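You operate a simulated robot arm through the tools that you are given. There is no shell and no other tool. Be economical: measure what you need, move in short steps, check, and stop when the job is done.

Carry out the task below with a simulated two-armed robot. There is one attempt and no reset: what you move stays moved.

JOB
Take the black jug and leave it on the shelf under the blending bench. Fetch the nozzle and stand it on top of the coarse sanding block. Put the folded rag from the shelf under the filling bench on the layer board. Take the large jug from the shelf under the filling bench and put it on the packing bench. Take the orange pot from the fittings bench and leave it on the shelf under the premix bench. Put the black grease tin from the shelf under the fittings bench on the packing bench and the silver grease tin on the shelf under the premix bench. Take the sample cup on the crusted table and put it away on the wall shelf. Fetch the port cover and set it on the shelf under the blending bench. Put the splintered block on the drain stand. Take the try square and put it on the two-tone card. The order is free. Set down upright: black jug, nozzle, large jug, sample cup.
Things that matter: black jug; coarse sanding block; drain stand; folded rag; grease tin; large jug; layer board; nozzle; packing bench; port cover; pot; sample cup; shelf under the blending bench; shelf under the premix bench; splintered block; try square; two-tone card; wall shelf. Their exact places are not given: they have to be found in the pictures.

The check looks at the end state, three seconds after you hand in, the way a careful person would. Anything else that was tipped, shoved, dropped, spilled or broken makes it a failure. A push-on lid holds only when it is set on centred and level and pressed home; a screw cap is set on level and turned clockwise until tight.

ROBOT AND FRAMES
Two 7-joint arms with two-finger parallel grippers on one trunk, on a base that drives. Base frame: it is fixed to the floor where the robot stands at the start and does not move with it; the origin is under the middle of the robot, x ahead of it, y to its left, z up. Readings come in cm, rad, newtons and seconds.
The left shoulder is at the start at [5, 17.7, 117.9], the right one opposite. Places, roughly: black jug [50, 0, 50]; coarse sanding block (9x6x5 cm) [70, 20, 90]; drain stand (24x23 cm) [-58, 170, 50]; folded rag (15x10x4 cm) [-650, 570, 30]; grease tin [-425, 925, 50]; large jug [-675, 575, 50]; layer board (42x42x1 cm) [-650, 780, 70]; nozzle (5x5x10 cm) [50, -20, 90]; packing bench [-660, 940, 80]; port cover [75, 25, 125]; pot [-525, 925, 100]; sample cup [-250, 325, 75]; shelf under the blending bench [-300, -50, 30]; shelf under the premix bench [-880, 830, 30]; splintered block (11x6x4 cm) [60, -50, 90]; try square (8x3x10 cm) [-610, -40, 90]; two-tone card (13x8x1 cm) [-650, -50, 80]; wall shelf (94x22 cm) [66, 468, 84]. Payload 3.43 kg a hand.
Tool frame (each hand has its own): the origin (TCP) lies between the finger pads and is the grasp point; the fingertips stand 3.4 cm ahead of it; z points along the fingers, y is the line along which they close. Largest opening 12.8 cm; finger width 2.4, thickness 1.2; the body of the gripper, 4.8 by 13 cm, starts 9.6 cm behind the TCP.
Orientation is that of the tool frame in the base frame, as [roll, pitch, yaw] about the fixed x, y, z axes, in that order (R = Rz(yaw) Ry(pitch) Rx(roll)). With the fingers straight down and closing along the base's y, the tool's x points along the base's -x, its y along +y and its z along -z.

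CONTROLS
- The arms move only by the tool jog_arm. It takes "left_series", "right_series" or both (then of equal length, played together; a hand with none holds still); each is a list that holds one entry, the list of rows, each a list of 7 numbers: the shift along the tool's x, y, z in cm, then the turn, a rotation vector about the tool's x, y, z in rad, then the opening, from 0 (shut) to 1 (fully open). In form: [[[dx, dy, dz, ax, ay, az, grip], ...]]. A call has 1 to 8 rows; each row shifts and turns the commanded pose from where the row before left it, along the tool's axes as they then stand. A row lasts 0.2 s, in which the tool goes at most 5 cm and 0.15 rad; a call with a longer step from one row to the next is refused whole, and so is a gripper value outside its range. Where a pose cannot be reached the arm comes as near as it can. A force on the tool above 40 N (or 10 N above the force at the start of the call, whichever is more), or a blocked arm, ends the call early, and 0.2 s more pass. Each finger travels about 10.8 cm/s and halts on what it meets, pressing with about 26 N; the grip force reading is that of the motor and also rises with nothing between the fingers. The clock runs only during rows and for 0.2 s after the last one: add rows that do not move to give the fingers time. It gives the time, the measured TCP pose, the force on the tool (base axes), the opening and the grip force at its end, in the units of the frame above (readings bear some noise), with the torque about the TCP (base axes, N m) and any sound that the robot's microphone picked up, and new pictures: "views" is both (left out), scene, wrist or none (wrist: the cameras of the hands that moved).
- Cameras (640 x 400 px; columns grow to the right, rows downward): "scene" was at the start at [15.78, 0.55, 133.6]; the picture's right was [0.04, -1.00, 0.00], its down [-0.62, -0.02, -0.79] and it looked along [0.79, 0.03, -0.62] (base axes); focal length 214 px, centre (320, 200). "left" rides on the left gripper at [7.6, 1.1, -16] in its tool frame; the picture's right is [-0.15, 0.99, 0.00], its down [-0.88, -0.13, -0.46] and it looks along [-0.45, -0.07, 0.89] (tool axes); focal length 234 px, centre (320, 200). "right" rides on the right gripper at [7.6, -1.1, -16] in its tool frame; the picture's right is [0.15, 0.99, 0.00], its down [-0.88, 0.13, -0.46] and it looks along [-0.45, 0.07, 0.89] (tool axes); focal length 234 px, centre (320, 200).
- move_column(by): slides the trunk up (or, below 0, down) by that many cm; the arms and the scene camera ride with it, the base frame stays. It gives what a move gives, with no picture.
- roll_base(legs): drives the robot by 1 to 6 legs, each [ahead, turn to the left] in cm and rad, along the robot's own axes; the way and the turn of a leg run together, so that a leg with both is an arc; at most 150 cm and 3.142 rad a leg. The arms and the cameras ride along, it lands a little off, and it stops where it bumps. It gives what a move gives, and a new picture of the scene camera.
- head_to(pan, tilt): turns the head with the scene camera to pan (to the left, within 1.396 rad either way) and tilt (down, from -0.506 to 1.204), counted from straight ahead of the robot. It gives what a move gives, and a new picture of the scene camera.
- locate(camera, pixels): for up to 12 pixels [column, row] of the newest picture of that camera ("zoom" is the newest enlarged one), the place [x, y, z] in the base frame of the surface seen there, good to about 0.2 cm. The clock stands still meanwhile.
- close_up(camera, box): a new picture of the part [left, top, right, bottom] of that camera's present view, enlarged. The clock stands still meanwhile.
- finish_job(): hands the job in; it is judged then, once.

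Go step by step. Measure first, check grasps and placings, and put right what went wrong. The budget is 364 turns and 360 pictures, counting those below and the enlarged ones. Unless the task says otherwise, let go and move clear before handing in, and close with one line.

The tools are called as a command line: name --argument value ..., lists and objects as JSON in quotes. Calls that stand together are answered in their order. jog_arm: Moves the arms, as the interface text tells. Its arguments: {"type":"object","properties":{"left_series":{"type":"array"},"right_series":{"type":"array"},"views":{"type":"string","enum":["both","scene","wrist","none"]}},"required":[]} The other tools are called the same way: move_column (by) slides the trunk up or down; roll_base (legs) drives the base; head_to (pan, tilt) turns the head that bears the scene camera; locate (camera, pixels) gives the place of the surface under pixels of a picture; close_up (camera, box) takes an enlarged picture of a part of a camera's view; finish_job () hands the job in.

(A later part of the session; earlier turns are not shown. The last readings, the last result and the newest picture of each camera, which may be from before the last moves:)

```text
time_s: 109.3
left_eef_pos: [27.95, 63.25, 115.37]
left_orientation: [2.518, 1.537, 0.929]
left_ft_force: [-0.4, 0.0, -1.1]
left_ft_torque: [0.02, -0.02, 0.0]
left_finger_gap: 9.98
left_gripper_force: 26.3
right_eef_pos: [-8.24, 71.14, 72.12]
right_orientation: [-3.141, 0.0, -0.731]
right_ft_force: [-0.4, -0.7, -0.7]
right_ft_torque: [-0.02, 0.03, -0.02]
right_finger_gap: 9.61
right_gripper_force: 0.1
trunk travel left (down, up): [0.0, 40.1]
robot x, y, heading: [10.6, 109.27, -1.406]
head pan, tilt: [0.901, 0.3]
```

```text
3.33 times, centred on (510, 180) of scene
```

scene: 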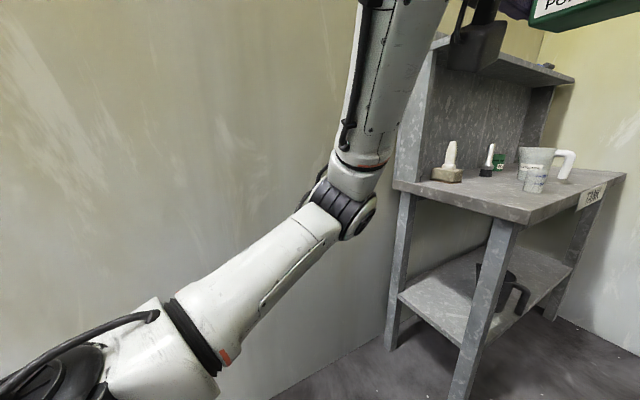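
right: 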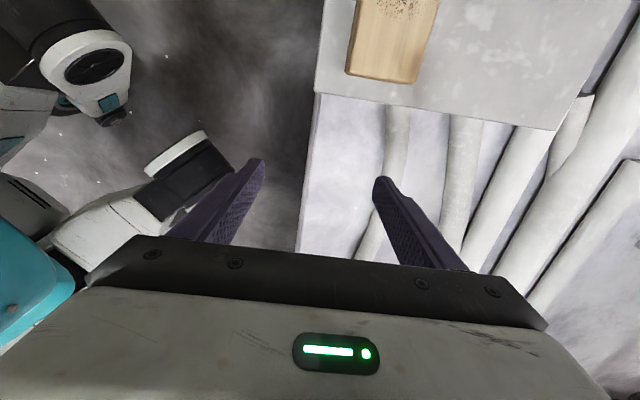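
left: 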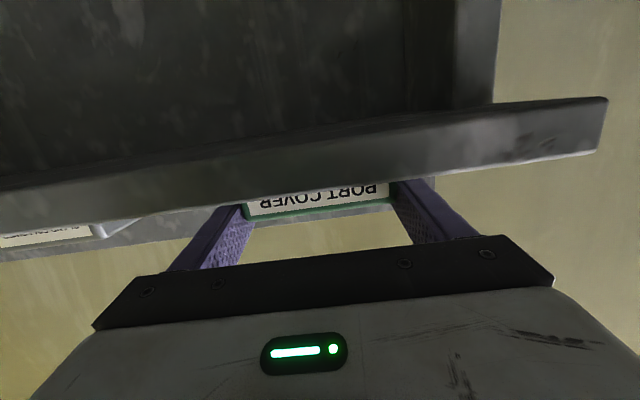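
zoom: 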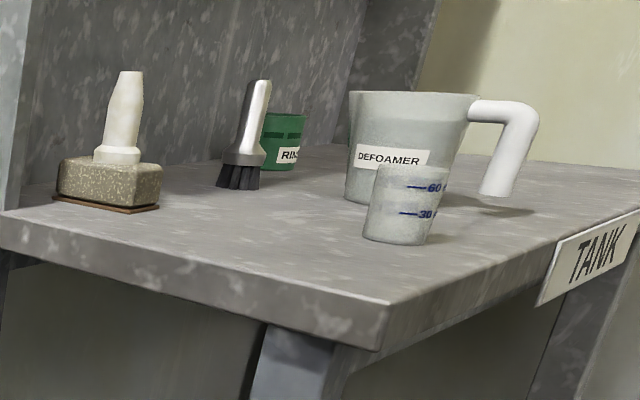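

Everything on the bench is undisturbed. I'll raise the trunk so the elbows ride above the bench, then return along the known clear path in reverse.

move_column --by 35

roll_base --legs '[[0, 2.93], [-38, 0], [-40, -0.6], [-40, -0.6], [0, -0.3]]'

head_to --pan 0 --tilt 0.8

```text
time_s: 112.7
left_eef_pos: [27.92, 63.24, 150.23]
left_orientation: [2.519, 1.539, 0.932]
left_ft_force: [0.9, -0.5, -1.9]
left_ft_torque: [0.01, -0.01, -0.04]
left_finger_gap: 9.98
left_gripper_force: 26.4
right_eef_pos: [-8.39, 71.16, 107.08]
right_orientation: [-3.14, -0.002, -0.728]
right_ft_force: [0.9, 0.2, 0.0]
right_ft_torque: [-0.02, -0.05, -0.02]
right_finger_gap: 9.59
right_gripper_force: 0.0
trunk travel left (down, up): [-35.0, 5.1]
robot x, y, heading: [10.94, 109.32, -1.409]
head pan, tilt: [0.901, 0.3]
```

```text
time_s: 127.2
left_eef_pos: [13.1, 21.87, 150.25]
left_orientation: [2.5, 1.538, 2.341]
left_ft_force: [0.0, 0.0, -1.1]
left_ft_torque: [0.0, 0.0, 0.04]
left_finger_gap: 9.97
left_gripper_force: 26.1
right_eef_pos: [0.15, -12.98, 107.09]
right_orientation: [-3.14, -0.001, 0.7]
right_ft_force: [-0.5, -0.4, 0.7]
right_ft_torque: [0.02, 0.01, -0.01]
right_finger_gap: 9.6
right_gripper_force: 0.0
trunk travel left (down, up): [-35.0, 5.1]
robot x, y, heading: [-35.19, 10.98, 0.018]
head pan, tilt: [0.901, 0.3]
```

scene: 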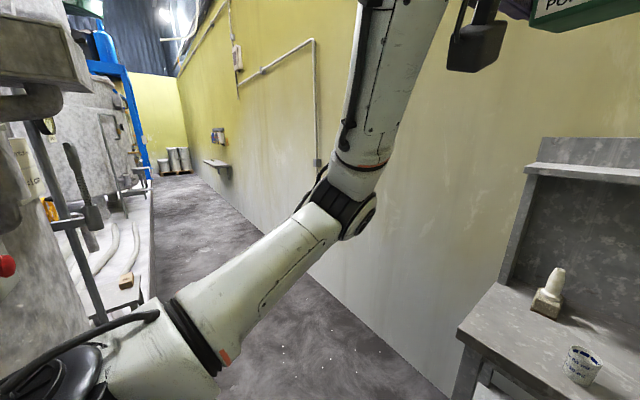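

```text
time_s: 128.4
left_eef_pos: [13.08, 21.86, 150.34]
left_orientation: [2.512, 1.537, 2.353]
left_ft_force: [-0.7, 0.3, -2.6]
left_ft_torque: [0.01, 0.01, 0.0]
left_finger_gap: 9.97
left_gripper_force: 25.5
right_eef_pos: [0.26, -12.98, 107.19]
right_orientation: [-3.139, 0.0, 0.701]
right_ft_force: [0.7, -0.1, -0.3]
right_ft_torque: [0.0, -0.02, 0.02]
right_finger_gap: 9.6
right_gripper_force: 0.0
trunk travel left (down, up): [-35.0, 5.1]
robot x, y, heading: [-35.22, 10.96, 0.024]
head pan, tilt: [0.0, 0.799]
```

scene: 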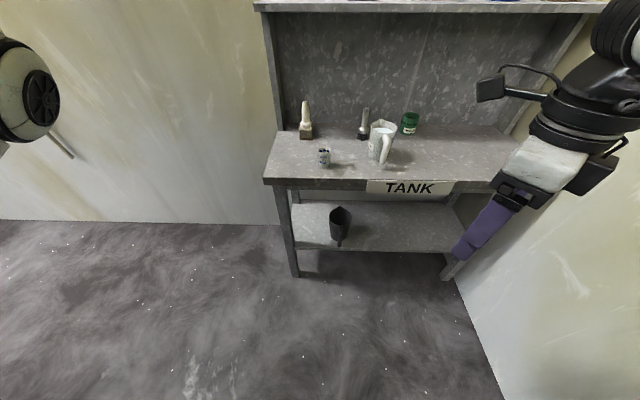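

The view is clear now, with the black jug at about (340,225). I'll measure the jug, handle and shelf.

close_up --camera "scene" --box '[290, 190, 410, 260]'

locate --camera "scene" --pixels '[[333, 215], [348, 218], [337, 240], [339, 222], [330, 225], [338, 246], [350, 212], [400, 240], [310, 225], [290, 190], [300, 250], [380, 252]]'

```text
5.33 times, centred on (350, 225) of scene
```

zoom: 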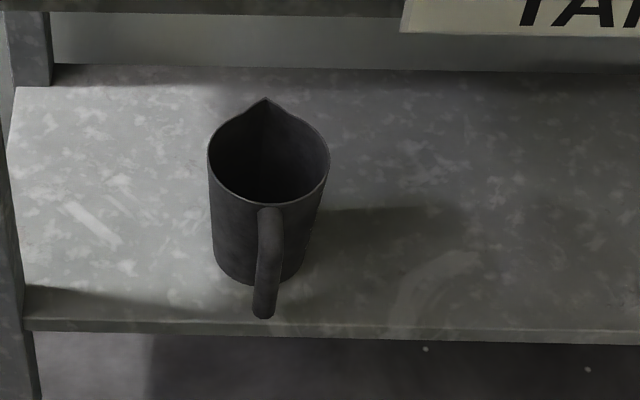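

```text
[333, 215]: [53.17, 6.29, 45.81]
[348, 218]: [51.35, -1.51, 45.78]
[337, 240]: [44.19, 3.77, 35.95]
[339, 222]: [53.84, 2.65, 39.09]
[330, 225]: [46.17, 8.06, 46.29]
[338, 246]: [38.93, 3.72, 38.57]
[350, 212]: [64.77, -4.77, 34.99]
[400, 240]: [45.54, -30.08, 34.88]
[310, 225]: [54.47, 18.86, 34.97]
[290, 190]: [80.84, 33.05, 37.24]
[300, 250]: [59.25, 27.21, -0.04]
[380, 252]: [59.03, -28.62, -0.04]
```

I'll locate the handle precisely in the enlarged view.

locate --camera "zoom" --pixels '[[270, 215], [268, 235], [266, 265], [264, 300], [262, 312], [230, 200], [310, 200], [210, 170], [327, 170], [265, 105], [245, 275], [300, 325]]'

```text
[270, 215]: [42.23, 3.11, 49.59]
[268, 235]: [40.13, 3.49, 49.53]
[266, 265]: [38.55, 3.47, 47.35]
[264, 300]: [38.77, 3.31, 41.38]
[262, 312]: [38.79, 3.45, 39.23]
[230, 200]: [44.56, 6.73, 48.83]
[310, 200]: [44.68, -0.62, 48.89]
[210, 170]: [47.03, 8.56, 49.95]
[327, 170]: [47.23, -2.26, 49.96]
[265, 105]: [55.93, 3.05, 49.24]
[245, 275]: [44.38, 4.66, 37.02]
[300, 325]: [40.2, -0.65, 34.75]
```

The handle stands at about x 39.3, y 3.4, z 38–49, and the jug body centre is (49,3.2). I'll turn the right wrist back to its natural yaw, then to horizontal, to grip the handle from the front.

jog_arm --right_series '[[[0, 0, 0, 0, 0, -0.15, 0.75], [0, 0, 0, 0, 0, -0.15, 0.75], [0, 0, 0, 0, 0, -0.15, 0.75], [0, 0, 0, 0, 0, -0.15, 0.75], [0, 0, 0, 0, 0, -0.15, 0.75], [0, 0, 0, 0, 0, -0.15, 0.75], [0, 0, 0, 0, 0, -0.15, 0.75], [0, 0, 0, 0, 0, -0.15, 0.75]]]' --views "none"

jog_arm --right_series '[[[0, 0, 0, 0, 0, -0.15, 0.75], [0, 0, 0, 0, 0, -0.15, 0.75], [0, 0, 0, 0, 0, -0.15, 0.75], [0, 0, 0, 0, 0, -0.15, 0.75], [0, 0, 0, 0, 0, -0.15, 0.75], [0, 0, 0, 0, 0, -0.15, 0.75], [0, 0, 0, 0, 0, -0.15, 0.75], [0, 0, 0, 0, 0, -0.02, 0.75]]]' --views "none"

jog_arm --right_series '[[[-0.9, 0, 2.8, 0, -0.15, 0, 0.75], [-0.47, 0, 2.9, 0, -0.15, 0, 0.75], [-0.03, 0, 2.94, 0, -0.15, 0, 0.75], [0.41, 0, 2.91, 0, -0.15, 0, 0.75], [0.84, 0, 2.82, 0, -0.15, 0, 0.75], [1.25, 0, 2.66, 0, -0.15, 0, 0.75], [1.63, 0, 2.44, 0, -0.15, 0, 0.75], [1.98, 0, 2.17, 0, -0.15, 0, 0.75]]]'

```text
time_s: 130.2
left_eef_pos: [13.16, 21.85, 150.25]
left_orientation: [2.512, 1.538, 2.352]
left_ft_force: [-0.1, 0.8, -2.2]
left_ft_torque: [0.0, 0.02, 0.0]
left_finger_gap: 9.96
left_gripper_force: 25.9
right_eef_pos: [0.09, -13.09, 107.1]
right_orientation: [3.141, 0.0, 1.902]
right_ft_force: [0.2, -0.7, -0.3]
right_ft_torque: [0.02, 0.0, -0.01]
right_finger_gap: 9.59
right_gripper_force: 0.0
trunk travel left (down, up): [-35.0, 5.1]
robot x, y, heading: [-35.51, 11.12, 0.018]
head pan, tilt: [0.0, 0.799]
```

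```text
time_s: 132.0
left_eef_pos: [13.12, 21.98, 150.26]
left_orientation: [2.512, 1.539, 2.351]
left_ft_force: [0.5, 0.5, -1.7]
left_ft_torque: [-0.01, 0.0, -0.02]
left_finger_gap: 9.95
left_gripper_force: 26.2
right_eef_pos: [0.24, -12.84, 107.06]
right_orientation: [3.14, 0.0, 2.969]
right_ft_force: [-0.6, 0.1, 0.4]
right_ft_torque: [0.0, 0.01, -0.01]
right_finger_gap: 9.6
right_gripper_force: 0.1
trunk travel left (down, up): [-35.0, 5.1]
robot x, y, heading: [-35.24, 11.19, 0.022]
head pan, tilt: [0.0, 0.799]
```

```text
time_s: 133.8
left_eef_pos: [13.24, 21.81, 150.26]
left_orientation: [2.514, 1.539, 2.356]
left_ft_force: [0.0, -0.7, -1.6]
left_ft_torque: [0.02, 0.03, -0.05]
left_finger_gap: 10.01
left_gripper_force: 26.4
right_eef_pos: [7.85, -13.35, 91.73]
right_orientation: [3.14, 0.8, 2.968]
right_ft_force: [-0.2, 0.4, -0.1]
right_ft_torque: [-0.03, -0.02, -0.01]
right_finger_gap: 9.61
right_gripper_force: 0.1
right hand out of reach, approached as far as the arm can: row 4, 5, 6, 7, 8
trunk travel left (down, up): [-35.0, 5.1]
robot x, y, heading: [-35.6, 11.06, 0.023]
head pan, tilt: [0.0, 0.799]
```

scene: 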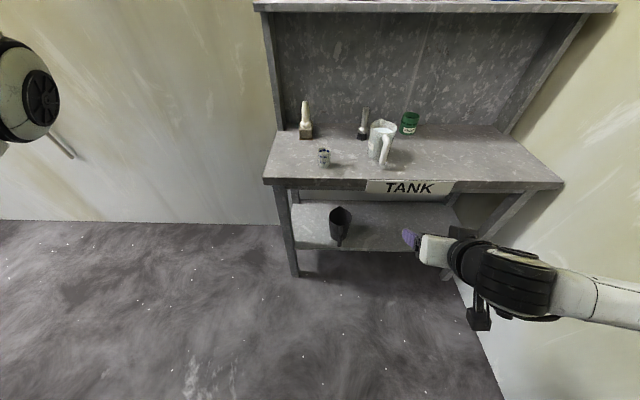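
right: 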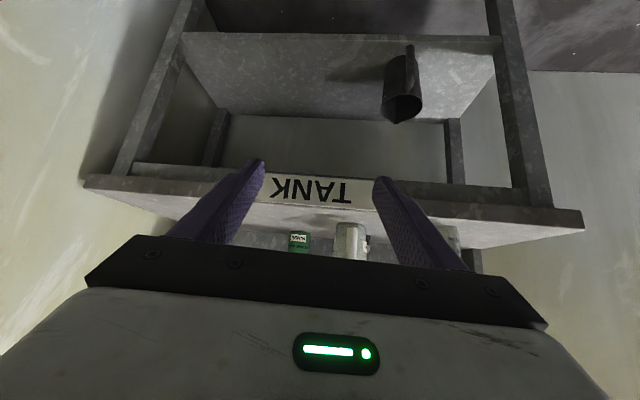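

The wrist tilts only to about 45° in this region, which is fine for a vertical handle. I'll lower the trunk and drive up so the hand comes in front of the shelf.

move_column --by -35

roll_base --legs '[[24, 0]]'

jog_arm --right_series '[[[0, 4.5, 0, 0, 0, 0, 0.75], [0, 4.5, 0, 0, 0, 0, 0.75], [0, 4.5, 0, 0, 0, 0, 0.75], [0, 0, 0, 0, 0, 0, 0.75]]]'

```text
time_s: 137.2
left_eef_pos: [13.07, 21.88, 115.22]
left_orientation: [2.511, 1.539, 2.35]
left_ft_force: [-0.6, 0.2, -1.9]
left_ft_torque: [0.05, 0.03, 0.02]
left_finger_gap: 9.98
left_gripper_force: 25.8
right_eef_pos: [7.68, -13.41, 56.72]
right_orientation: [3.139, 0.8, 2.97]
right_ft_force: [-0.3, 0.5, 0.0]
right_ft_torque: [-0.01, -0.03, 0.01]
right_finger_gap: 9.61
right_gripper_force: 0.1
trunk travel left (down, up): [0.0, 40.1]
robot x, y, heading: [-35.22, 10.92, 0.026]
head pan, tilt: [0.0, 0.799]
```

```text
time_s: 139.1
left_eef_pos: [37.71, 22.82, 115.28]
left_orientation: [2.502, 1.537, 2.347]
left_ft_force: [-0.3, 0.2, -1.9]
left_ft_torque: [-0.05, 0.0, -0.02]
left_finger_gap: 9.98
left_gripper_force: 26.1
right_eef_pos: [32.5, -12.7, 56.77]
right_orientation: [3.141, 0.8, 2.973]
right_ft_force: [-0.9, -0.5, -0.5]
right_ft_torque: [0.05, 0.01, -0.04]
right_finger_gap: 9.6
right_gripper_force: 0.0
trunk travel left (down, up): [0.0, 40.1]
robot x, y, heading: [-10.63, 11.18, 0.029]
head pan, tilt: [0.0, 0.799]
```

scene: 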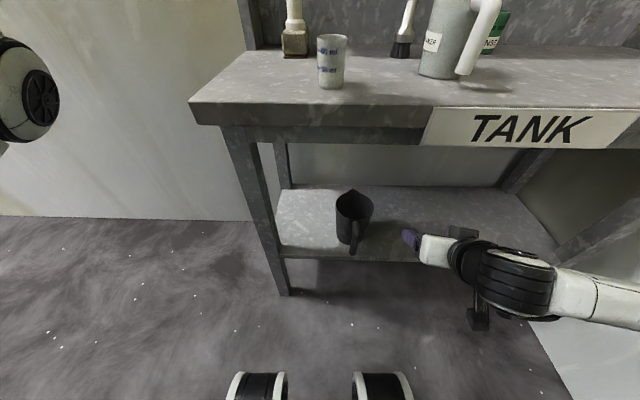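

```text
time_s: 140.1
left_eef_pos: [37.74, 22.74, 115.28]
left_orientation: [2.508, 1.537, 2.354]
left_ft_force: [-0.6, -1.1, -1.8]
left_ft_torque: [-0.02, 0.04, 0.0]
left_finger_gap: 10.01
left_gripper_force: 26.3
right_eef_pos: [34.71, 0.62, 56.82]
right_orientation: [-3.141, 0.801, 2.971]
right_ft_force: [-0.4, 0.0, 0.5]
right_ft_torque: [0.01, 0.03, 0.02]
right_finger_gap: 9.61
right_gripper_force: 0.0
trunk travel left (down, up): [0.0, 40.1]
robot x, y, heading: [-10.64, 11.48, 0.026]
head pan, tilt: [0.0, 0.799]
```

scene: 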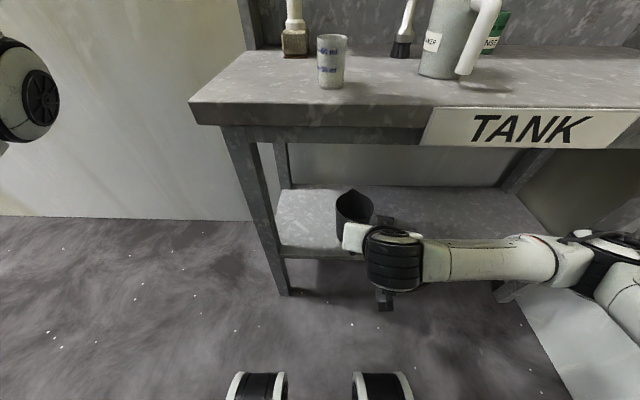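
right: 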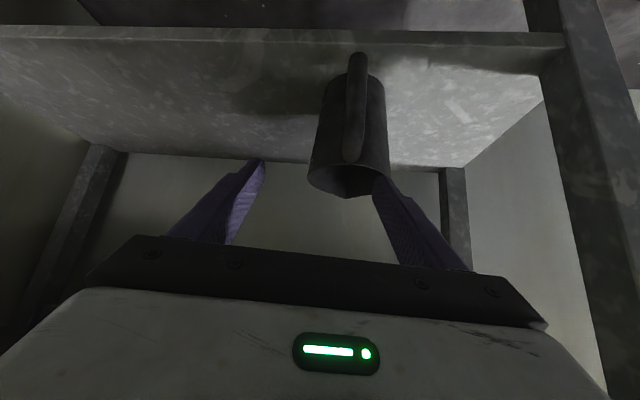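

I'll straighten the yaw, centre on y 3.4 and start the diagonal descent toward the handle.

jog_arm --right_series '[[[0.85, 1.21, -0.88, -0.061, 0, -0.059, 0.75], [0.85, 1.3, -0.88, -0.061, 0, -0.059, 0.75], [1.2, 0, 3.46, 0, 0, 0, 0.75], [1.2, 0, 3.46, 0, 0, 0, 0.75], [0, 0, 0, 0, 0, 0, 0.75]]]'

```text
time_s: 141.2
left_eef_pos: [37.57, 22.74, 115.36]
left_orientation: [2.509, 1.538, 2.354]
left_ft_force: [0.1, 0.0, -2.2]
left_ft_torque: [-0.01, 0.01, 0.03]
left_finger_gap: 9.97
left_gripper_force: 26.0
right_eef_pos: [35.98, 3.47, 50.25]
right_orientation: [3.138, 0.799, -3.141]
right_ft_force: [-0.2, -0.6, -0.2]
right_ft_torque: [0.01, 0.0, 0.01]
right_finger_gap: 9.57
right_gripper_force: 0.1
trunk travel left (down, up): [0.0, 40.1]
robot x, y, heading: [-10.44, 11.44, 0.03]
head pan, tilt: [0.0, 0.799]
```

scene: 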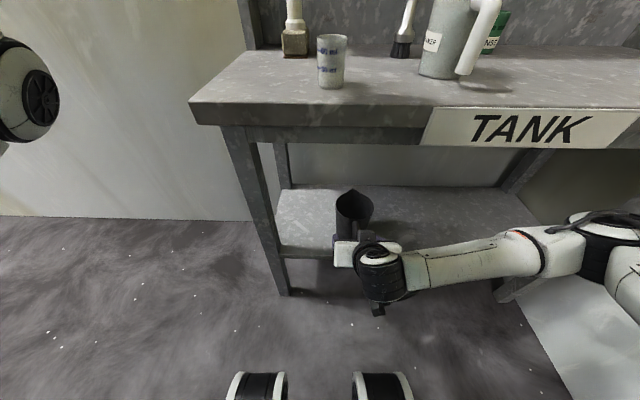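
right: 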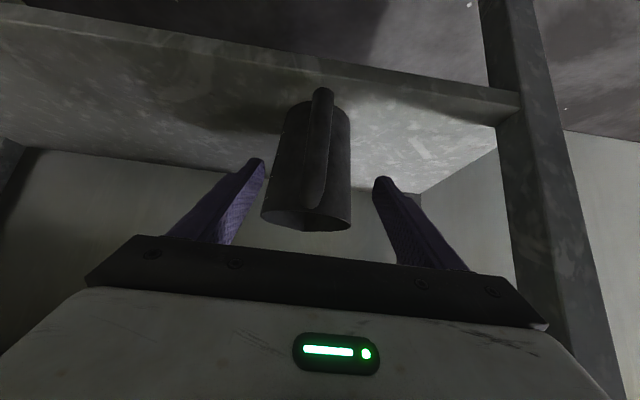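

The handle is centred between the fingers. I'll finish the approach and close.

jog_arm --right_series '[[[1.2, 0, 3.46, 0, 0, 0, 0.75], [1.2, 0, 3.2, 0, 0, 0, 0.75], [0, 0, 0, 0, 0, 0, 0.3], [0, 0, 0, 0, 0, 0, 0.05], [0, 0, 0, 0, 0, 0, 0.05], [0, 0, 0, 0, 0, 0, 0.05], [0, 0, 0, 0, 0, 0, 0.05]]]'

```text
time_s: 142.8
left_eef_pos: [37.56, 22.72, 115.36]
left_orientation: [2.508, 1.535, 2.353]
left_ft_force: [0.4, 1.5, -1.5]
left_ft_torque: [-0.05, 0.06, -0.01]
left_finger_gap: 10.0
left_gripper_force: 25.8
right_eef_pos: [38.99, 3.4, 43.9]
right_orientation: [3.14, 0.8, -3.139]
right_ft_force: [1.0, -0.1, -0.2]
right_ft_torque: [-0.04, 0.09, -0.01]
right_finger_gap: 2.21
right_gripper_force: 25.5
trunk travel left (down, up): [0.0, 40.1]
robot x, y, heading: [-10.78, 11.49, 0.034]
head pan, tilt: [0.0, 0.799]
```

scene: 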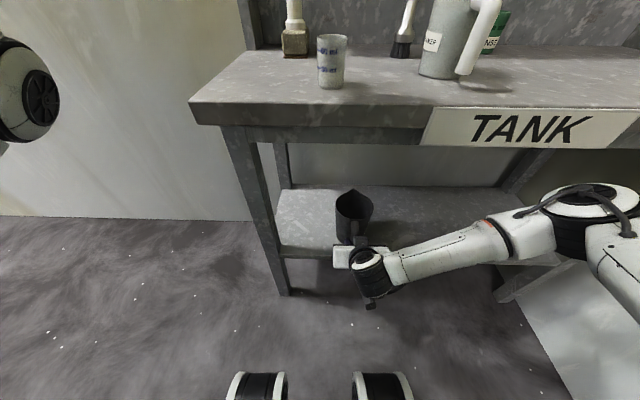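
right: 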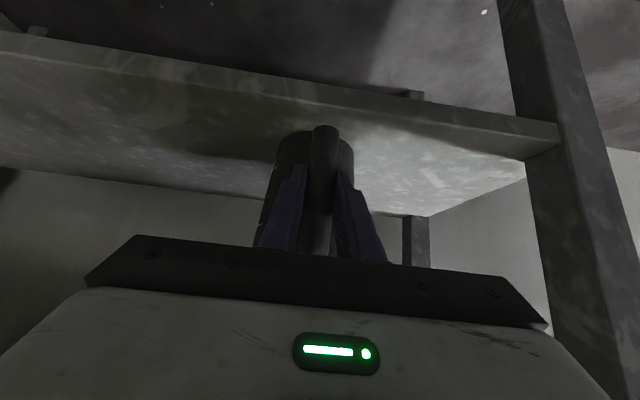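

The handle is gripped (2.21 cm). I'll lift 4 cm and check.

jog_arm --right_series '[[[-0.72, 0, -0.7, 0, 0, 0, 0.05], [-1.4, 0, -1.4, 0, 0, 0, 0.05], [-1.4, 0, -1.4, 0, 0, 0, 0.05], [0, 0, 0, 0, 0, 0, 0.05]]]'

```text
time_s: 143.8
left_eef_pos: [37.61, 22.76, 115.26]
left_orientation: [2.505, 1.537, 2.353]
left_ft_force: [0.3, 0.1, -1.9]
left_ft_torque: [0.02, 0.01, 0.01]
left_finger_gap: 9.96
left_gripper_force: 25.8
right_eef_pos: [38.99, 3.49, 48.99]
right_orientation: [3.14, 0.799, -3.139]
right_ft_force: [-0.1, 0.1, -0.5]
right_ft_torque: [0.02, 0.11, -0.04]
right_finger_gap: 2.21
right_gripper_force: 26.0
trunk travel left (down, up): [0.0, 40.1]
robot x, y, heading: [-10.73, 11.71, 0.029]
head pan, tilt: [0.0, 0.799]
```

scene: 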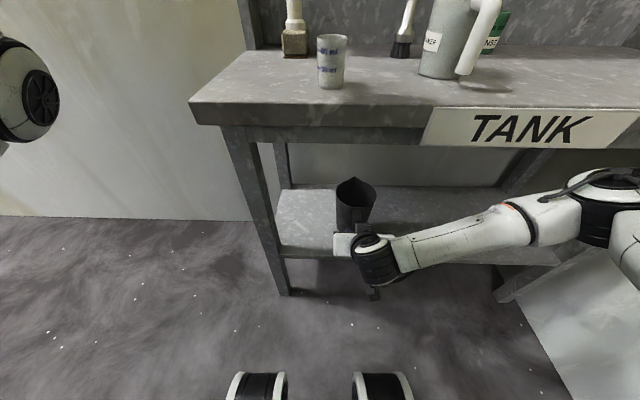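
right: 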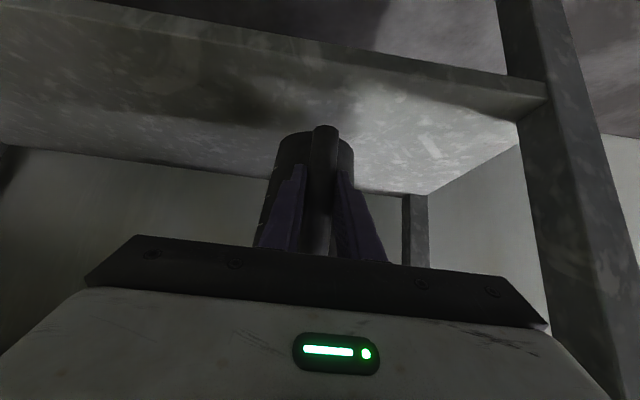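

The jug hangs level. I'll raise the trunk, back away from the bench and look around for the way to the blending bench.

roll_base --legs '[[-40, 0]]'

move_column --by 25

head_to --pan -1.39 --tilt 0.3

locate --camera "scene" --pixels '[[100, 150], [300, 150], [500, 150], [600, 100], [450, 60], [630, 150]]'

```text
time_s: 146.4
left_eef_pos: [-2.59, 21.95, 115.29]
left_orientation: [2.515, 1.538, 2.368]
left_ft_force: [0.4, 0.2, -2.0]
left_ft_torque: [-0.04, 0.0, 0.01]
left_finger_gap: 9.98
left_gripper_force: 26.2
right_eef_pos: [-1.06, 2.67, 48.97]
right_orientation: [3.14, 0.799, -3.13]
right_ft_force: [-0.5, -0.2, -0.7]
right_ft_torque: [-0.01, 0.14, -0.02]
right_finger_gap: 2.2
right_gripper_force: 25.2
trunk travel left (down, up): [0.0, 40.1]
robot x, y, heading: [-50.83, 10.33, 0.036]
head pan, tilt: [0.0, 0.799]
```

scene: 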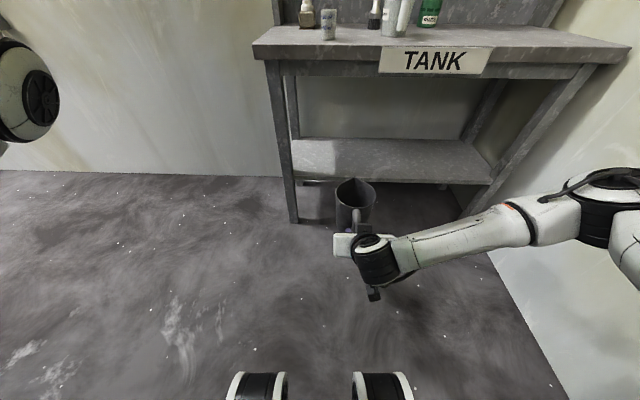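

```text
time_s: 148.9
left_eef_pos: [-2.51, 21.87, 140.28]
left_orientation: [2.518, 1.538, 2.371]
left_ft_force: [-0.2, 0.6, -2.1]
left_ft_torque: [0.0, -0.02, -0.02]
left_finger_gap: 9.97
left_gripper_force: 25.8
right_eef_pos: [-1.17, 2.65, 73.91]
right_orientation: [3.14, 0.8, -3.131]
right_ft_force: [-0.4, 0.0, -1.5]
right_ft_torque: [0.0, 0.1, 0.05]
right_finger_gap: 2.21
right_gripper_force: 26.0
trunk travel left (down, up): [-25.0, 15.1]
robot x, y, heading: [-50.64, 10.47, 0.04]
head pan, tilt: [0.0, 0.799]
```

```text
time_s: 150.5
left_eef_pos: [-2.5, 21.9, 140.36]
left_orientation: [2.514, 1.538, 2.371]
left_ft_force: [-0.3, -0.1, -1.6]
left_ft_torque: [-0.05, 0.01, 0.01]
left_finger_gap: 9.97
left_gripper_force: 25.9
right_eef_pos: [-1.13, 2.72, 73.97]
right_orientation: [3.141, 0.798, -3.13]
right_ft_force: [-0.4, 0.0, -2.0]
right_ft_torque: [0.01, 0.09, 0.03]
right_finger_gap: 2.23
right_gripper_force: 25.7
trunk travel left (down, up): [-25.0, 15.1]
robot x, y, heading: [-50.78, 10.22, 0.037]
head pan, tilt: [-1.389, 0.3]
```

scene: 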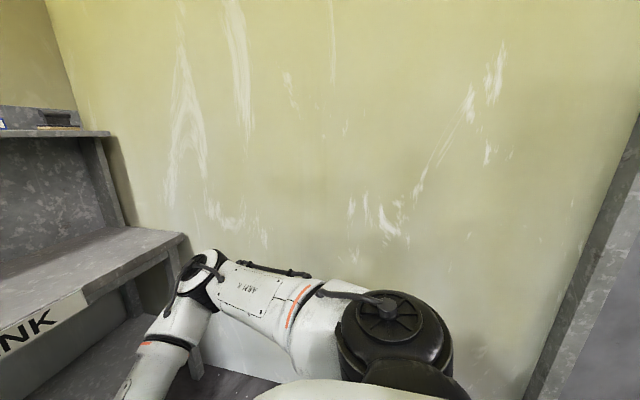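

```text
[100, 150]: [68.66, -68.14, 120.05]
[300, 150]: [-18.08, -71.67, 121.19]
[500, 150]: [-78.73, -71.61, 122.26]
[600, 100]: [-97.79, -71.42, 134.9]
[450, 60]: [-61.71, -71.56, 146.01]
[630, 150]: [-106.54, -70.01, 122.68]
```

The wall is at y≈-71.5, leaving room to turn right here. I'll turn to face it and look along -x.

roll_base --legs '[[0, -1.6]]'

head_to --pan -1.3 --tilt 0.35

```text
time_s: 154.8
left_eef_pos: [-41.05, -38.13, 140.29]
left_orientation: [2.517, 1.536, 0.765]
left_ft_force: [0.0, 1.1, -2.8]
left_ft_torque: [0.04, -0.03, 0.02]
left_finger_gap: 9.96
left_gripper_force: 25.7
right_eef_pos: [-60.1, -38.92, 73.95]
right_orientation: [3.141, 0.8, 1.547]
right_ft_force: [-0.3, 0.5, -0.8]
right_ft_torque: [0.11, -0.01, 0.0]
right_finger_gap: 2.22
right_gripper_force: 26.0
trunk travel left (down, up): [-25.0, 15.1]
robot x, y, heading: [-50.97, 10.53, -1.568]
head pan, tilt: [-1.389, 0.3]
```

scene: 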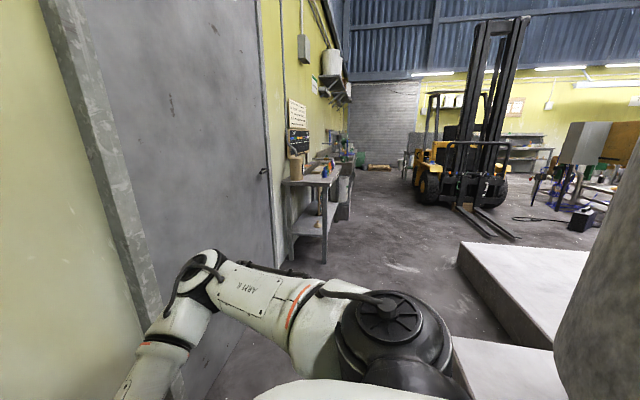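

```text
time_s: 155.4
left_eef_pos: [-40.96, -38.11, 140.25]
left_orientation: [2.521, 1.536, 0.768]
left_ft_force: [-0.5, 0.0, -2.5]
left_ft_torque: [0.02, 0.02, -0.01]
left_finger_gap: 9.97
left_gripper_force: 25.8
right_eef_pos: [-60.17, -38.84, 73.92]
right_orientation: [3.139, 0.799, 1.546]
right_ft_force: [0.1, 0.2, -0.5]
right_ft_torque: [0.12, -0.02, -0.03]
right_finger_gap: 2.23
right_gripper_force: 26.1
trunk travel left (down, up): [-25.0, 15.1]
robot x, y, heading: [-50.68, 10.67, -1.569]
head pan, tilt: [-1.3, 0.351]
```

scene: 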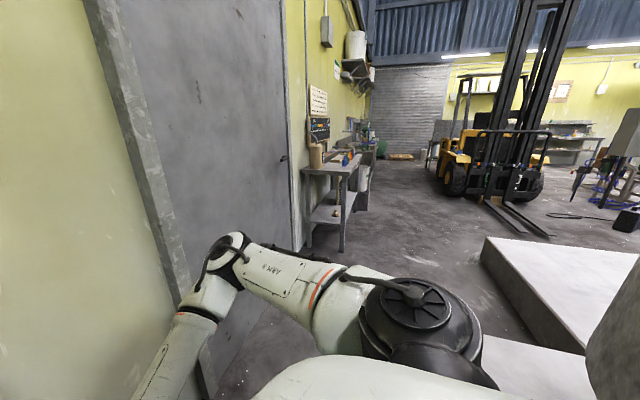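

A bench with a lower shelf stands along the same wall at (335,190). I'll measure it and the plinth corner.

locate --camera "scene" --pixels '[[345, 175], [362, 158], [310, 170], [341, 240], [322, 215], [345, 205], [352, 195], [490, 240], [580, 345], [480, 265], [420, 270], [365, 180]]'

close_up --camera "scene" --box '[280, 80, 480, 260]'

```text
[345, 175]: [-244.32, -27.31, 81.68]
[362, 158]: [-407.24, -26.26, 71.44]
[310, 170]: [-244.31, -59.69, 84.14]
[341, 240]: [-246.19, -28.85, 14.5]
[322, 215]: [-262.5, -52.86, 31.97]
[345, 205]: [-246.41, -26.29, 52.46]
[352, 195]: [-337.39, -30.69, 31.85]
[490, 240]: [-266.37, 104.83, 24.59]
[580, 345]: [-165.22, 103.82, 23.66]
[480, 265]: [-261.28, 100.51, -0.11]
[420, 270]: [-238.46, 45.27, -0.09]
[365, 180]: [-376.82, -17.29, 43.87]
```

```text
2.22 times, centred on (380, 170) of scene
```

zoom: 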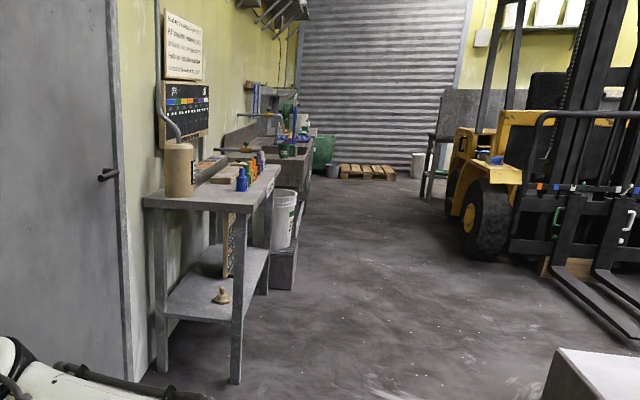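

The blending bench spans x -244…-355 with its front edge at y≈-27, top at z 84 and shelf at z≈32. I'll ease around toward -x, staying near the wall past the tank.

roll_base --legs '[[0, -0.8], [30, 0], [0, -0.77], [80, 0]]'

head_to --pan 0.2 --tilt 0.6

```text
time_s: 165.4
left_eef_pos: [-199.74, -23.39, 140.36]
left_orientation: [2.519, 1.539, -0.779]
left_ft_force: [-1.6, -0.8, -1.4]
left_ft_torque: [0.04, -0.02, -0.01]
left_finger_gap: 9.99
left_gripper_force: 25.9
right_eef_pos: [-200.93, -4.14, 73.95]
right_orientation: [3.14, 0.798, 0.0]
right_ft_force: [-0.5, -0.2, -1.3]
right_ft_torque: [-0.02, -0.1, -0.03]
right_finger_gap: 2.21
right_gripper_force: 26.0
trunk travel left (down, up): [-25.0, 15.1]
robot x, y, heading: [-151.04, -11.81, -3.114]
head pan, tilt: [-1.3, 0.351]
```

scene: 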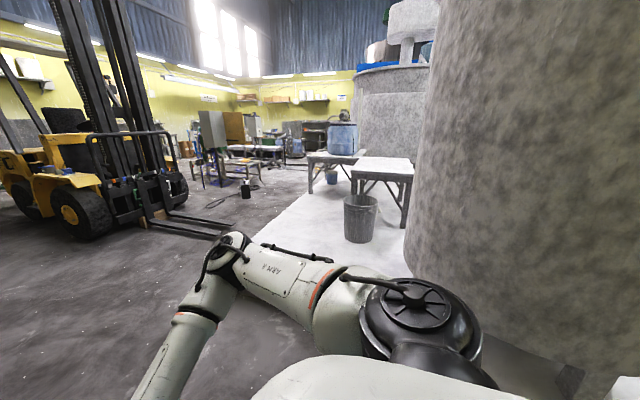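

```text
time_s: 167.0
left_eef_pos: [-199.68, -23.39, 140.21]
left_orientation: [2.515, 1.538, -0.783]
left_ft_force: [0.2, 0.4, -1.9]
left_ft_torque: [0.01, -0.05, 0.02]
left_finger_gap: 9.94
left_gripper_force: 26.0
right_eef_pos: [-200.93, -4.06, 73.97]
right_orientation: [3.139, 0.8, 0.0]
right_ft_force: [0.1, 0.4, -1.0]
right_ft_torque: [0.03, -0.07, -0.03]
right_finger_gap: 2.21
right_gripper_force: 25.8
trunk travel left (down, up): [-25.0, 15.1]
robot x, y, heading: [-151.5, -12.09, -3.118]
head pan, tilt: [0.201, 0.6]
```

scene: 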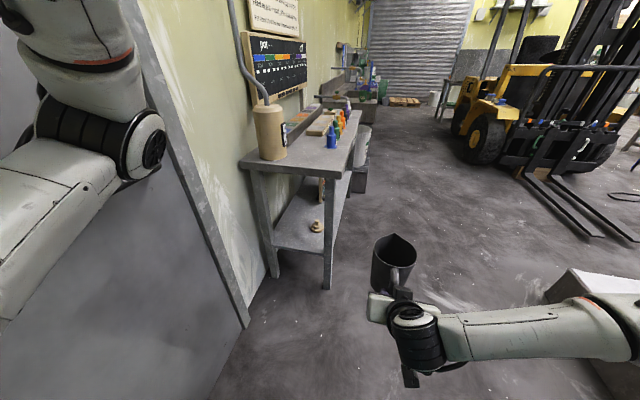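

The jug is held level. I'll drive to about (-288,50) and turn to face the blending bench.

roll_base --legs '[[0, -0.45], [150, 0], [0, 2.0]]'

head_to --pan 0.0 --tilt 0.6

```text
time_s: 180.3
left_eef_pos: [-277.7, -2.31, 140.27]
left_orientation: [2.517, 1.538, 0.74]
left_ft_force: [0.1, 0.4, -1.5]
left_ft_torque: [0.02, -0.06, -0.02]
left_finger_gap: 9.99
left_gripper_force: 26.0
right_eef_pos: [-296.91, -2.5, 74.04]
right_orientation: [3.139, 0.8, 1.523]
right_ft_force: [0.0, 0.2, -0.9]
right_ft_torque: [0.09, 0.0, -0.04]
right_finger_gap: 2.2
right_gripper_force: 25.8
trunk travel left (down, up): [-25.0, 15.1]
robot x, y, heading: [-286.39, 46.67, -1.593]
head pan, tilt: [0.201, 0.6]
```

scene: 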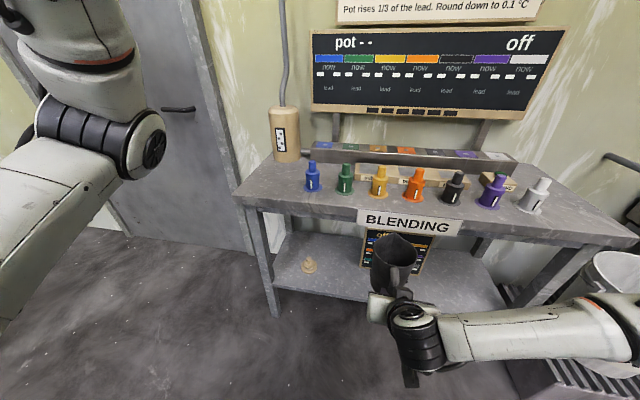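

```text
time_s: 181.1
left_eef_pos: [-277.8, -2.18, 140.21]
left_orientation: [2.52, 1.535, 0.744]
left_ft_force: [0.1, 0.1, -2.9]
left_ft_torque: [0.01, -0.03, -0.01]
left_finger_gap: 9.97
left_gripper_force: 26.1
right_eef_pos: [-297.1, -2.52, 74.02]
right_orientation: [3.14, 0.799, 1.522]
right_ft_force: [-0.3, 0.0, -1.9]
right_ft_torque: [0.08, 0.01, 0.01]
right_finger_gap: 2.18
right_gripper_force: 25.6
trunk travel left (down, up): [-25.0, 15.1]
robot x, y, heading: [-286.76, 46.72, -1.595]
head pan, tilt: [0.0, 0.6]
```

scene: 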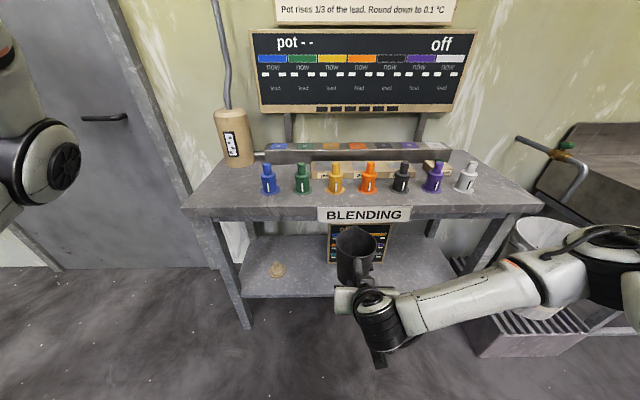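

The shelf holds a small wooden knob at (277,268) and an upright board at about (350,245). I'll measure the free space.

locate --camera "scene" --pixels '[[277, 273], [330, 262], [333, 245], [392, 245], [385, 262], [250, 293], [430, 270], [410, 280], [310, 270], [300, 250], [245, 325], [350, 205]]'

close_up --camera "scene" --box '[190, 190, 520, 340]'

```text
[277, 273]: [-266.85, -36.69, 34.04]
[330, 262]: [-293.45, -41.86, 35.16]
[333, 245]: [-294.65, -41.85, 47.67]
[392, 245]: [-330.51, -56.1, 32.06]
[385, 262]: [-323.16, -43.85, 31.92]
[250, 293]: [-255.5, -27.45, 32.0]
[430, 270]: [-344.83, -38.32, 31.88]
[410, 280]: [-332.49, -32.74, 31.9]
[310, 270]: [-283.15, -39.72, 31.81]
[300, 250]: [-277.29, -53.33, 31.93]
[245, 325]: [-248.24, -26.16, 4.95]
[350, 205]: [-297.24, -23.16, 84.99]
```

```text
1.94 times, centred on (355, 265) of scene
```

zoom: 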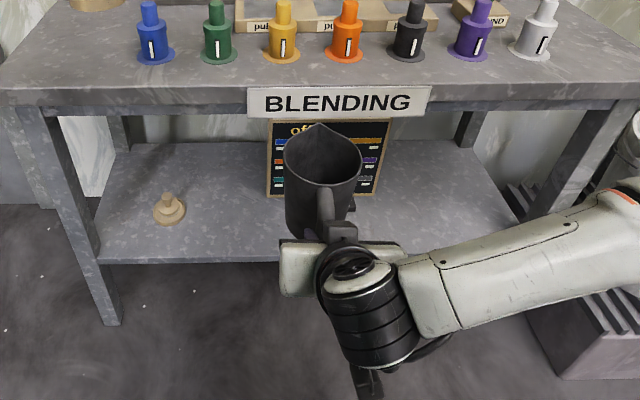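

There's free room right of the board (x≈-335) for the jug and left of it (x≈-281) for the box. I'll shift the robot sideways to x≈-312 by turning, reversing and turning back.

roll_base --legs '[[0, 1.09], [-28, 0], [0, -1.06]]'

move_column --by -25

```text
time_s: 188.5
left_eef_pos: [-301.7, 11.51, 140.27]
left_orientation: [2.513, 1.534, 0.753]
left_ft_force: [0.8, -0.5, -2.4]
left_ft_torque: [0.02, -0.03, -0.01]
left_finger_gap: 9.95
left_gripper_force: 26.0
right_eef_pos: [-321.05, 10.81, 73.81]
right_orientation: [3.138, 0.8, 1.539]
right_ft_force: [-0.7, 0.0, -1.1]
right_ft_torque: [0.1, -0.02, 0.02]
right_finger_gap: 2.21
right_gripper_force: 25.9
trunk travel left (down, up): [-25.0, 15.1]
robot x, y, heading: [-310.97, 59.99, -1.573]
head pan, tilt: [0.0, 0.6]
```

scene: 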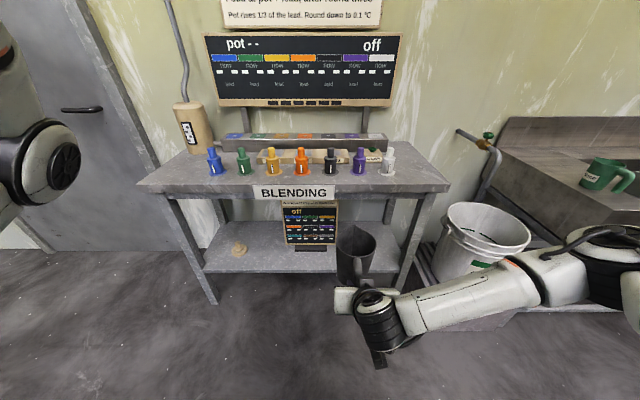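

```text
time_s: 191.1
left_eef_pos: [-301.74, 11.44, 115.27]
left_orientation: [2.517, 1.536, 0.757]
left_ft_force: [1.4, 0.6, -1.3]
left_ft_torque: [0.03, 0.03, -0.01]
left_finger_gap: 9.98
left_gripper_force: 26.0
right_eef_pos: [-320.92, 10.88, 48.92]
right_orientation: [3.139, 0.798, 1.54]
right_ft_force: [0.7, -0.2, -0.8]
right_ft_torque: [0.1, -0.01, 0.05]
right_finger_gap: 2.19
right_gripper_force: 25.9
trunk travel left (down, up): [0.0, 40.1]
robot x, y, heading: [-311.27, 59.86, -1.576]
head pan, tilt: [0.0, 0.6]
```

I'll move the jug 13 cm to the right and drive ahead until it's partway under the bench.

jog_arm --right_series '[[[0, -4.4, 0, 0, 0, 0, 0.05], [0, -4.4, 0, 0, 0, 0, 0.05], [0, -4.4, 0, 0, 0, 0, 0.05]]]' --views "none"

roll_base --legs '[[30, 0]]'

```text
time_s: 191.9
left_eef_pos: [-301.83, 11.48, 115.21]
left_orientation: [2.487, 1.535, 0.725]
left_ft_force: [-0.9, 0.0, -2.1]
left_ft_torque: [0.03, 0.0, 0.01]
left_finger_gap: 9.97
left_gripper_force: 26.1
right_eef_pos: [-333.59, 10.85, 49.61]
right_orientation: [3.141, 0.788, 1.537]
right_ft_force: [0.1, 0.6, -1.2]
right_ft_torque: [0.13, -0.03, -0.01]
right_finger_gap: 2.2
right_gripper_force: 25.7
right hand out of reach, approached as far as the arm can: row 3
trunk travel left (down, up): [0.0, 40.1]
robot x, y, heading: [-311.38, 60.25, -1.576]
head pan, tilt: [0.0, 0.6]
```

```text
time_s: 193.9
left_eef_pos: [-301.79, -18.31, 115.3]
left_orientation: [2.508, 1.536, 0.749]
left_ft_force: [-0.1, -0.4, -1.4]
left_ft_torque: [-0.03, 0.01, 0.0]
left_finger_gap: 10.0
left_gripper_force: 26.1
right_eef_pos: [-333.65, -18.91, 49.66]
right_orientation: [-3.138, 0.793, 1.54]
right_ft_force: [0.3, 0.4, -0.3]
right_ft_torque: [0.11, -0.04, -0.01]
right_finger_gap: 2.19
right_gripper_force: 26.2
trunk travel left (down, up): [0.0, 40.1]
robot x, y, heading: [-311.14, 30.31, -1.575]
head pan, tilt: [0.0, 0.6]
```

scene: 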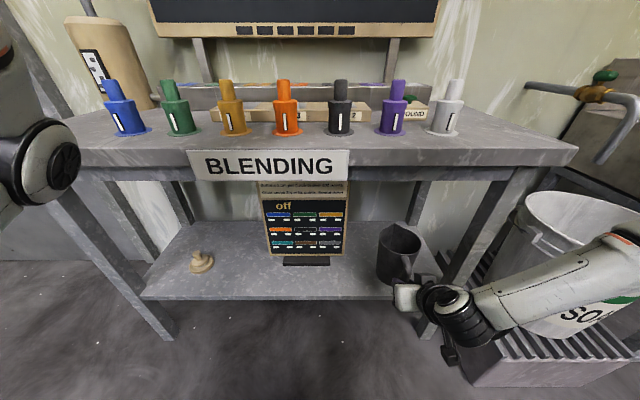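

The jug is over the shelf, but the right forearm is close to the "SO…" bucket at (580,250). I'll check the clearance.

locate --camera "scene" --pixels '[[530, 215], [535, 255], [580, 310], [500, 290], [570, 260], [630, 240], [530, 330], [600, 200], [440, 290], [398, 275], [440, 270], [432, 320]]'

```text
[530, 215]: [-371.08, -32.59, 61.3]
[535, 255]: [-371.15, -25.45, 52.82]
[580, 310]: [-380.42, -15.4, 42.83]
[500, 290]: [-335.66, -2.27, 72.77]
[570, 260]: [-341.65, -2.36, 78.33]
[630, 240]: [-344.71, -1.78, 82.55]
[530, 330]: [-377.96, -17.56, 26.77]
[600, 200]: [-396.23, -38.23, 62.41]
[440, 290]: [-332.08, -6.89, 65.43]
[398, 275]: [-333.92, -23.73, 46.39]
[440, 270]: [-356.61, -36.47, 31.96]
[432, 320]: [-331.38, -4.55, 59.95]
```

The forearm clears the bucket by about 20 cm. I'll drive 12 cm further and lower the jug onto the shelf.

roll_base --legs '[[12, 0]]'

jog_arm --right_series '[[[1.4, 0, 1.4, 0, 0, 0, 0.05], [1.4, 0, 1.4, 0, 0, 0, 0.05], [1.4, 0, 1.4, 0, 0, 0, 0.05], [0.7, 0, 0.7, 0, 0, 0, 0.05]]]'

```text
time_s: 195.2
left_eef_pos: [-301.86, -30.31, 115.25]
left_orientation: [2.502, 1.538, 0.746]
left_ft_force: [0.5, 0.0, -1.8]
left_ft_torque: [0.03, 0.01, 0.01]
left_finger_gap: 9.99
left_gripper_force: 25.7
right_eef_pos: [-333.71, -31.06, 49.59]
right_orientation: [-3.139, 0.793, 1.543]
right_ft_force: [-0.8, 0.1, -2.1]
right_ft_torque: [0.13, 0.01, 0.0]
right_finger_gap: 2.22
right_gripper_force: 26.2
trunk travel left (down, up): [0.0, 40.1]
robot x, y, heading: [-311.52, 18.59, -1.57]
head pan, tilt: [0.0, 0.6]
```

scene: 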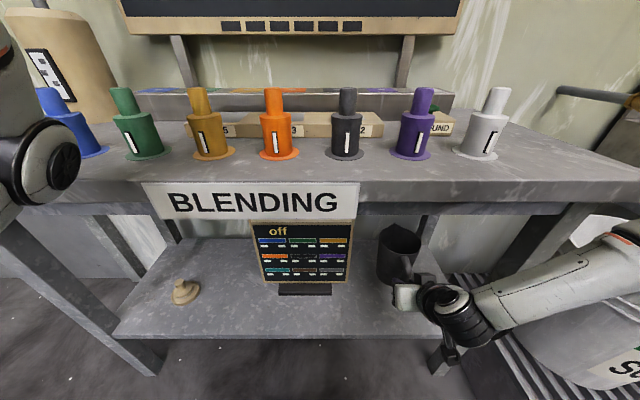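

```text
time_s: 196.2
left_eef_pos: [-301.8, -30.29, 115.35]
left_orientation: [2.506, 1.536, 0.748]
left_ft_force: [-0.7, -0.5, -1.5]
left_ft_torque: [0.03, -0.02, 0.02]
left_finger_gap: 9.97
left_gripper_force: 26.1
right_eef_pos: [-333.6, -31.05, 49.59]
right_orientation: [-3.136, 0.792, 1.543]
right_ft_force: [-0.5, 0.7, -1.4]
right_ft_torque: [0.11, 0.0, -0.01]
right_finger_gap: 2.2
right_gripper_force: 26.5
right hand out of reach, approached as far as the arm can: row 1, 2, 3, 4
trunk travel left (down, up): [0.0, 40.1]
robot x, y, heading: [-311.49, 18.21, -1.573]
head pan, tilt: [0.0, 0.6]
```

scene: 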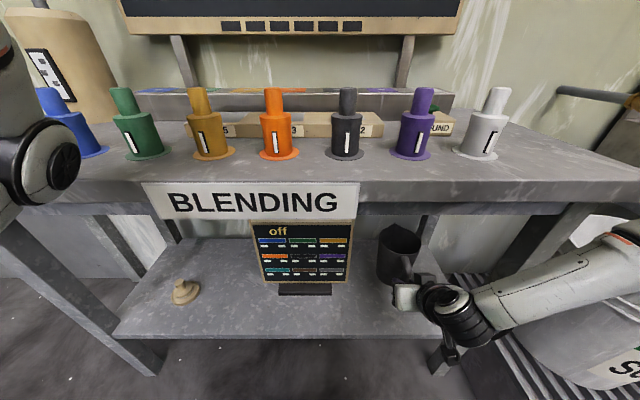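
right: 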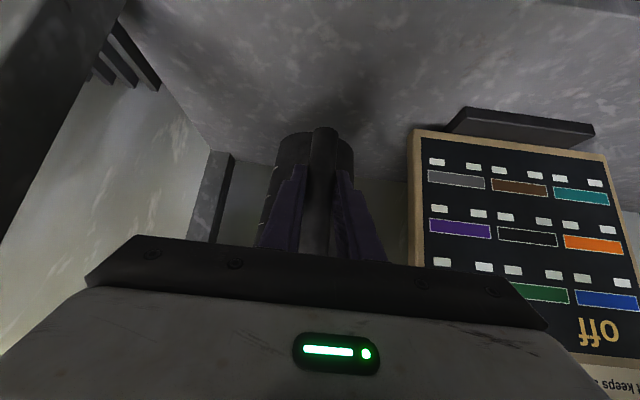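

The hand is at a wrist limit when folded this close. I'll back the base 10 cm, extend the hand 10 cm and then lower.

roll_base --legs '[[-11, 0]]'

jog_arm --right_series '[[[-2.5, 0, 2.6, 0, 0, 0, 0.05], [-2.5, 0, 2.6, 0, 0, 0, 0.05], [-2.5, 0, 2.6, 0, 0, 0, 0.05], [1.43, 0, 1.4, 0, 0, 0, 0.05], [1.43, 0, 1.4, 0, 0, 0, 0.05], [1.43, 0, 1.4, 0, 0, 0, 0.05]]]'

```text
time_s: 197.3
left_eef_pos: [-301.82, -19.54, 115.23]
left_orientation: [2.513, 1.535, 0.756]
left_ft_force: [-0.2, -0.3, -1.5]
left_ft_torque: [0.03, 0.03, 0.01]
left_finger_gap: 10.0
left_gripper_force: 25.6
right_eef_pos: [-333.55, -20.25, 49.52]
right_orientation: [-3.139, 0.793, 1.542]
right_ft_force: [0.3, 0.5, -0.4]
right_ft_torque: [0.13, 0.02, 0.03]
right_finger_gap: 2.19
right_gripper_force: 25.8
trunk travel left (down, up): [0.0, 40.1]
robot x, y, heading: [-311.39, 29.26, -1.571]
head pan, tilt: [0.0, 0.6]
```

scene: 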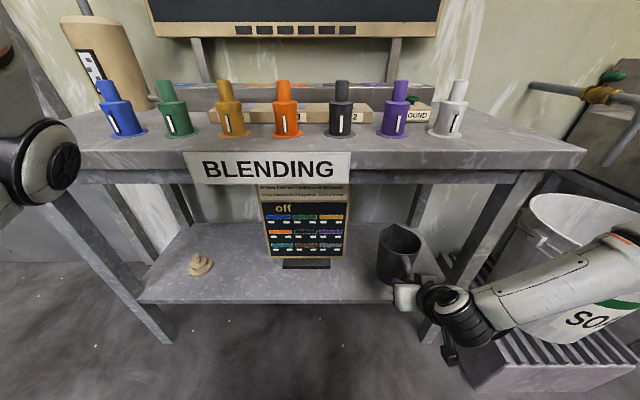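

```text
time_s: 198.7
left_eef_pos: [-301.71, -19.44, 115.32]
left_orientation: [2.513, 1.537, 0.756]
left_ft_force: [0.2, 0.2, -2.1]
left_ft_torque: [0.03, -0.05, 0.01]
left_finger_gap: 9.98
left_gripper_force: 25.4
right_eef_pos: [-334.04, -30.99, 43.43]
right_orientation: [-3.137, 0.792, 1.54]
right_ft_force: [0.2, 0.2, -1.3]
right_ft_torque: [0.09, 0.01, 0.02]
right_finger_gap: 2.21
right_gripper_force: 25.8
trunk travel left (down, up): [0.0, 40.1]
robot x, y, heading: [-311.31, 29.02, -1.577]
head pan, tilt: [0.0, 0.6]
```

scene: 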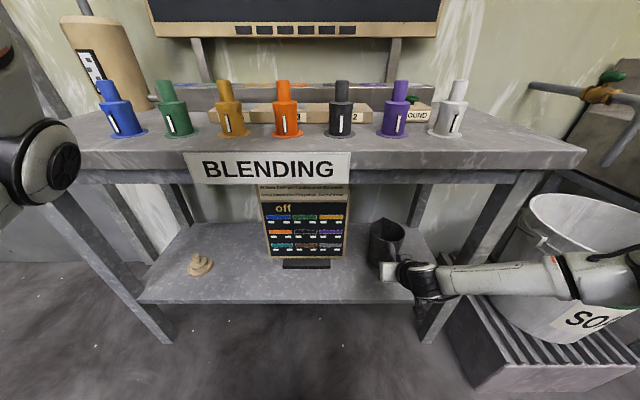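
right: 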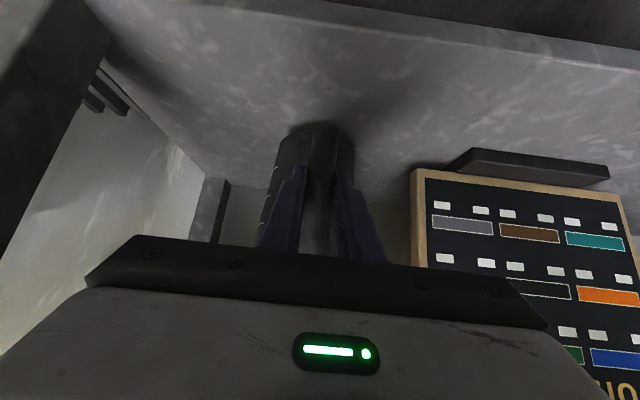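

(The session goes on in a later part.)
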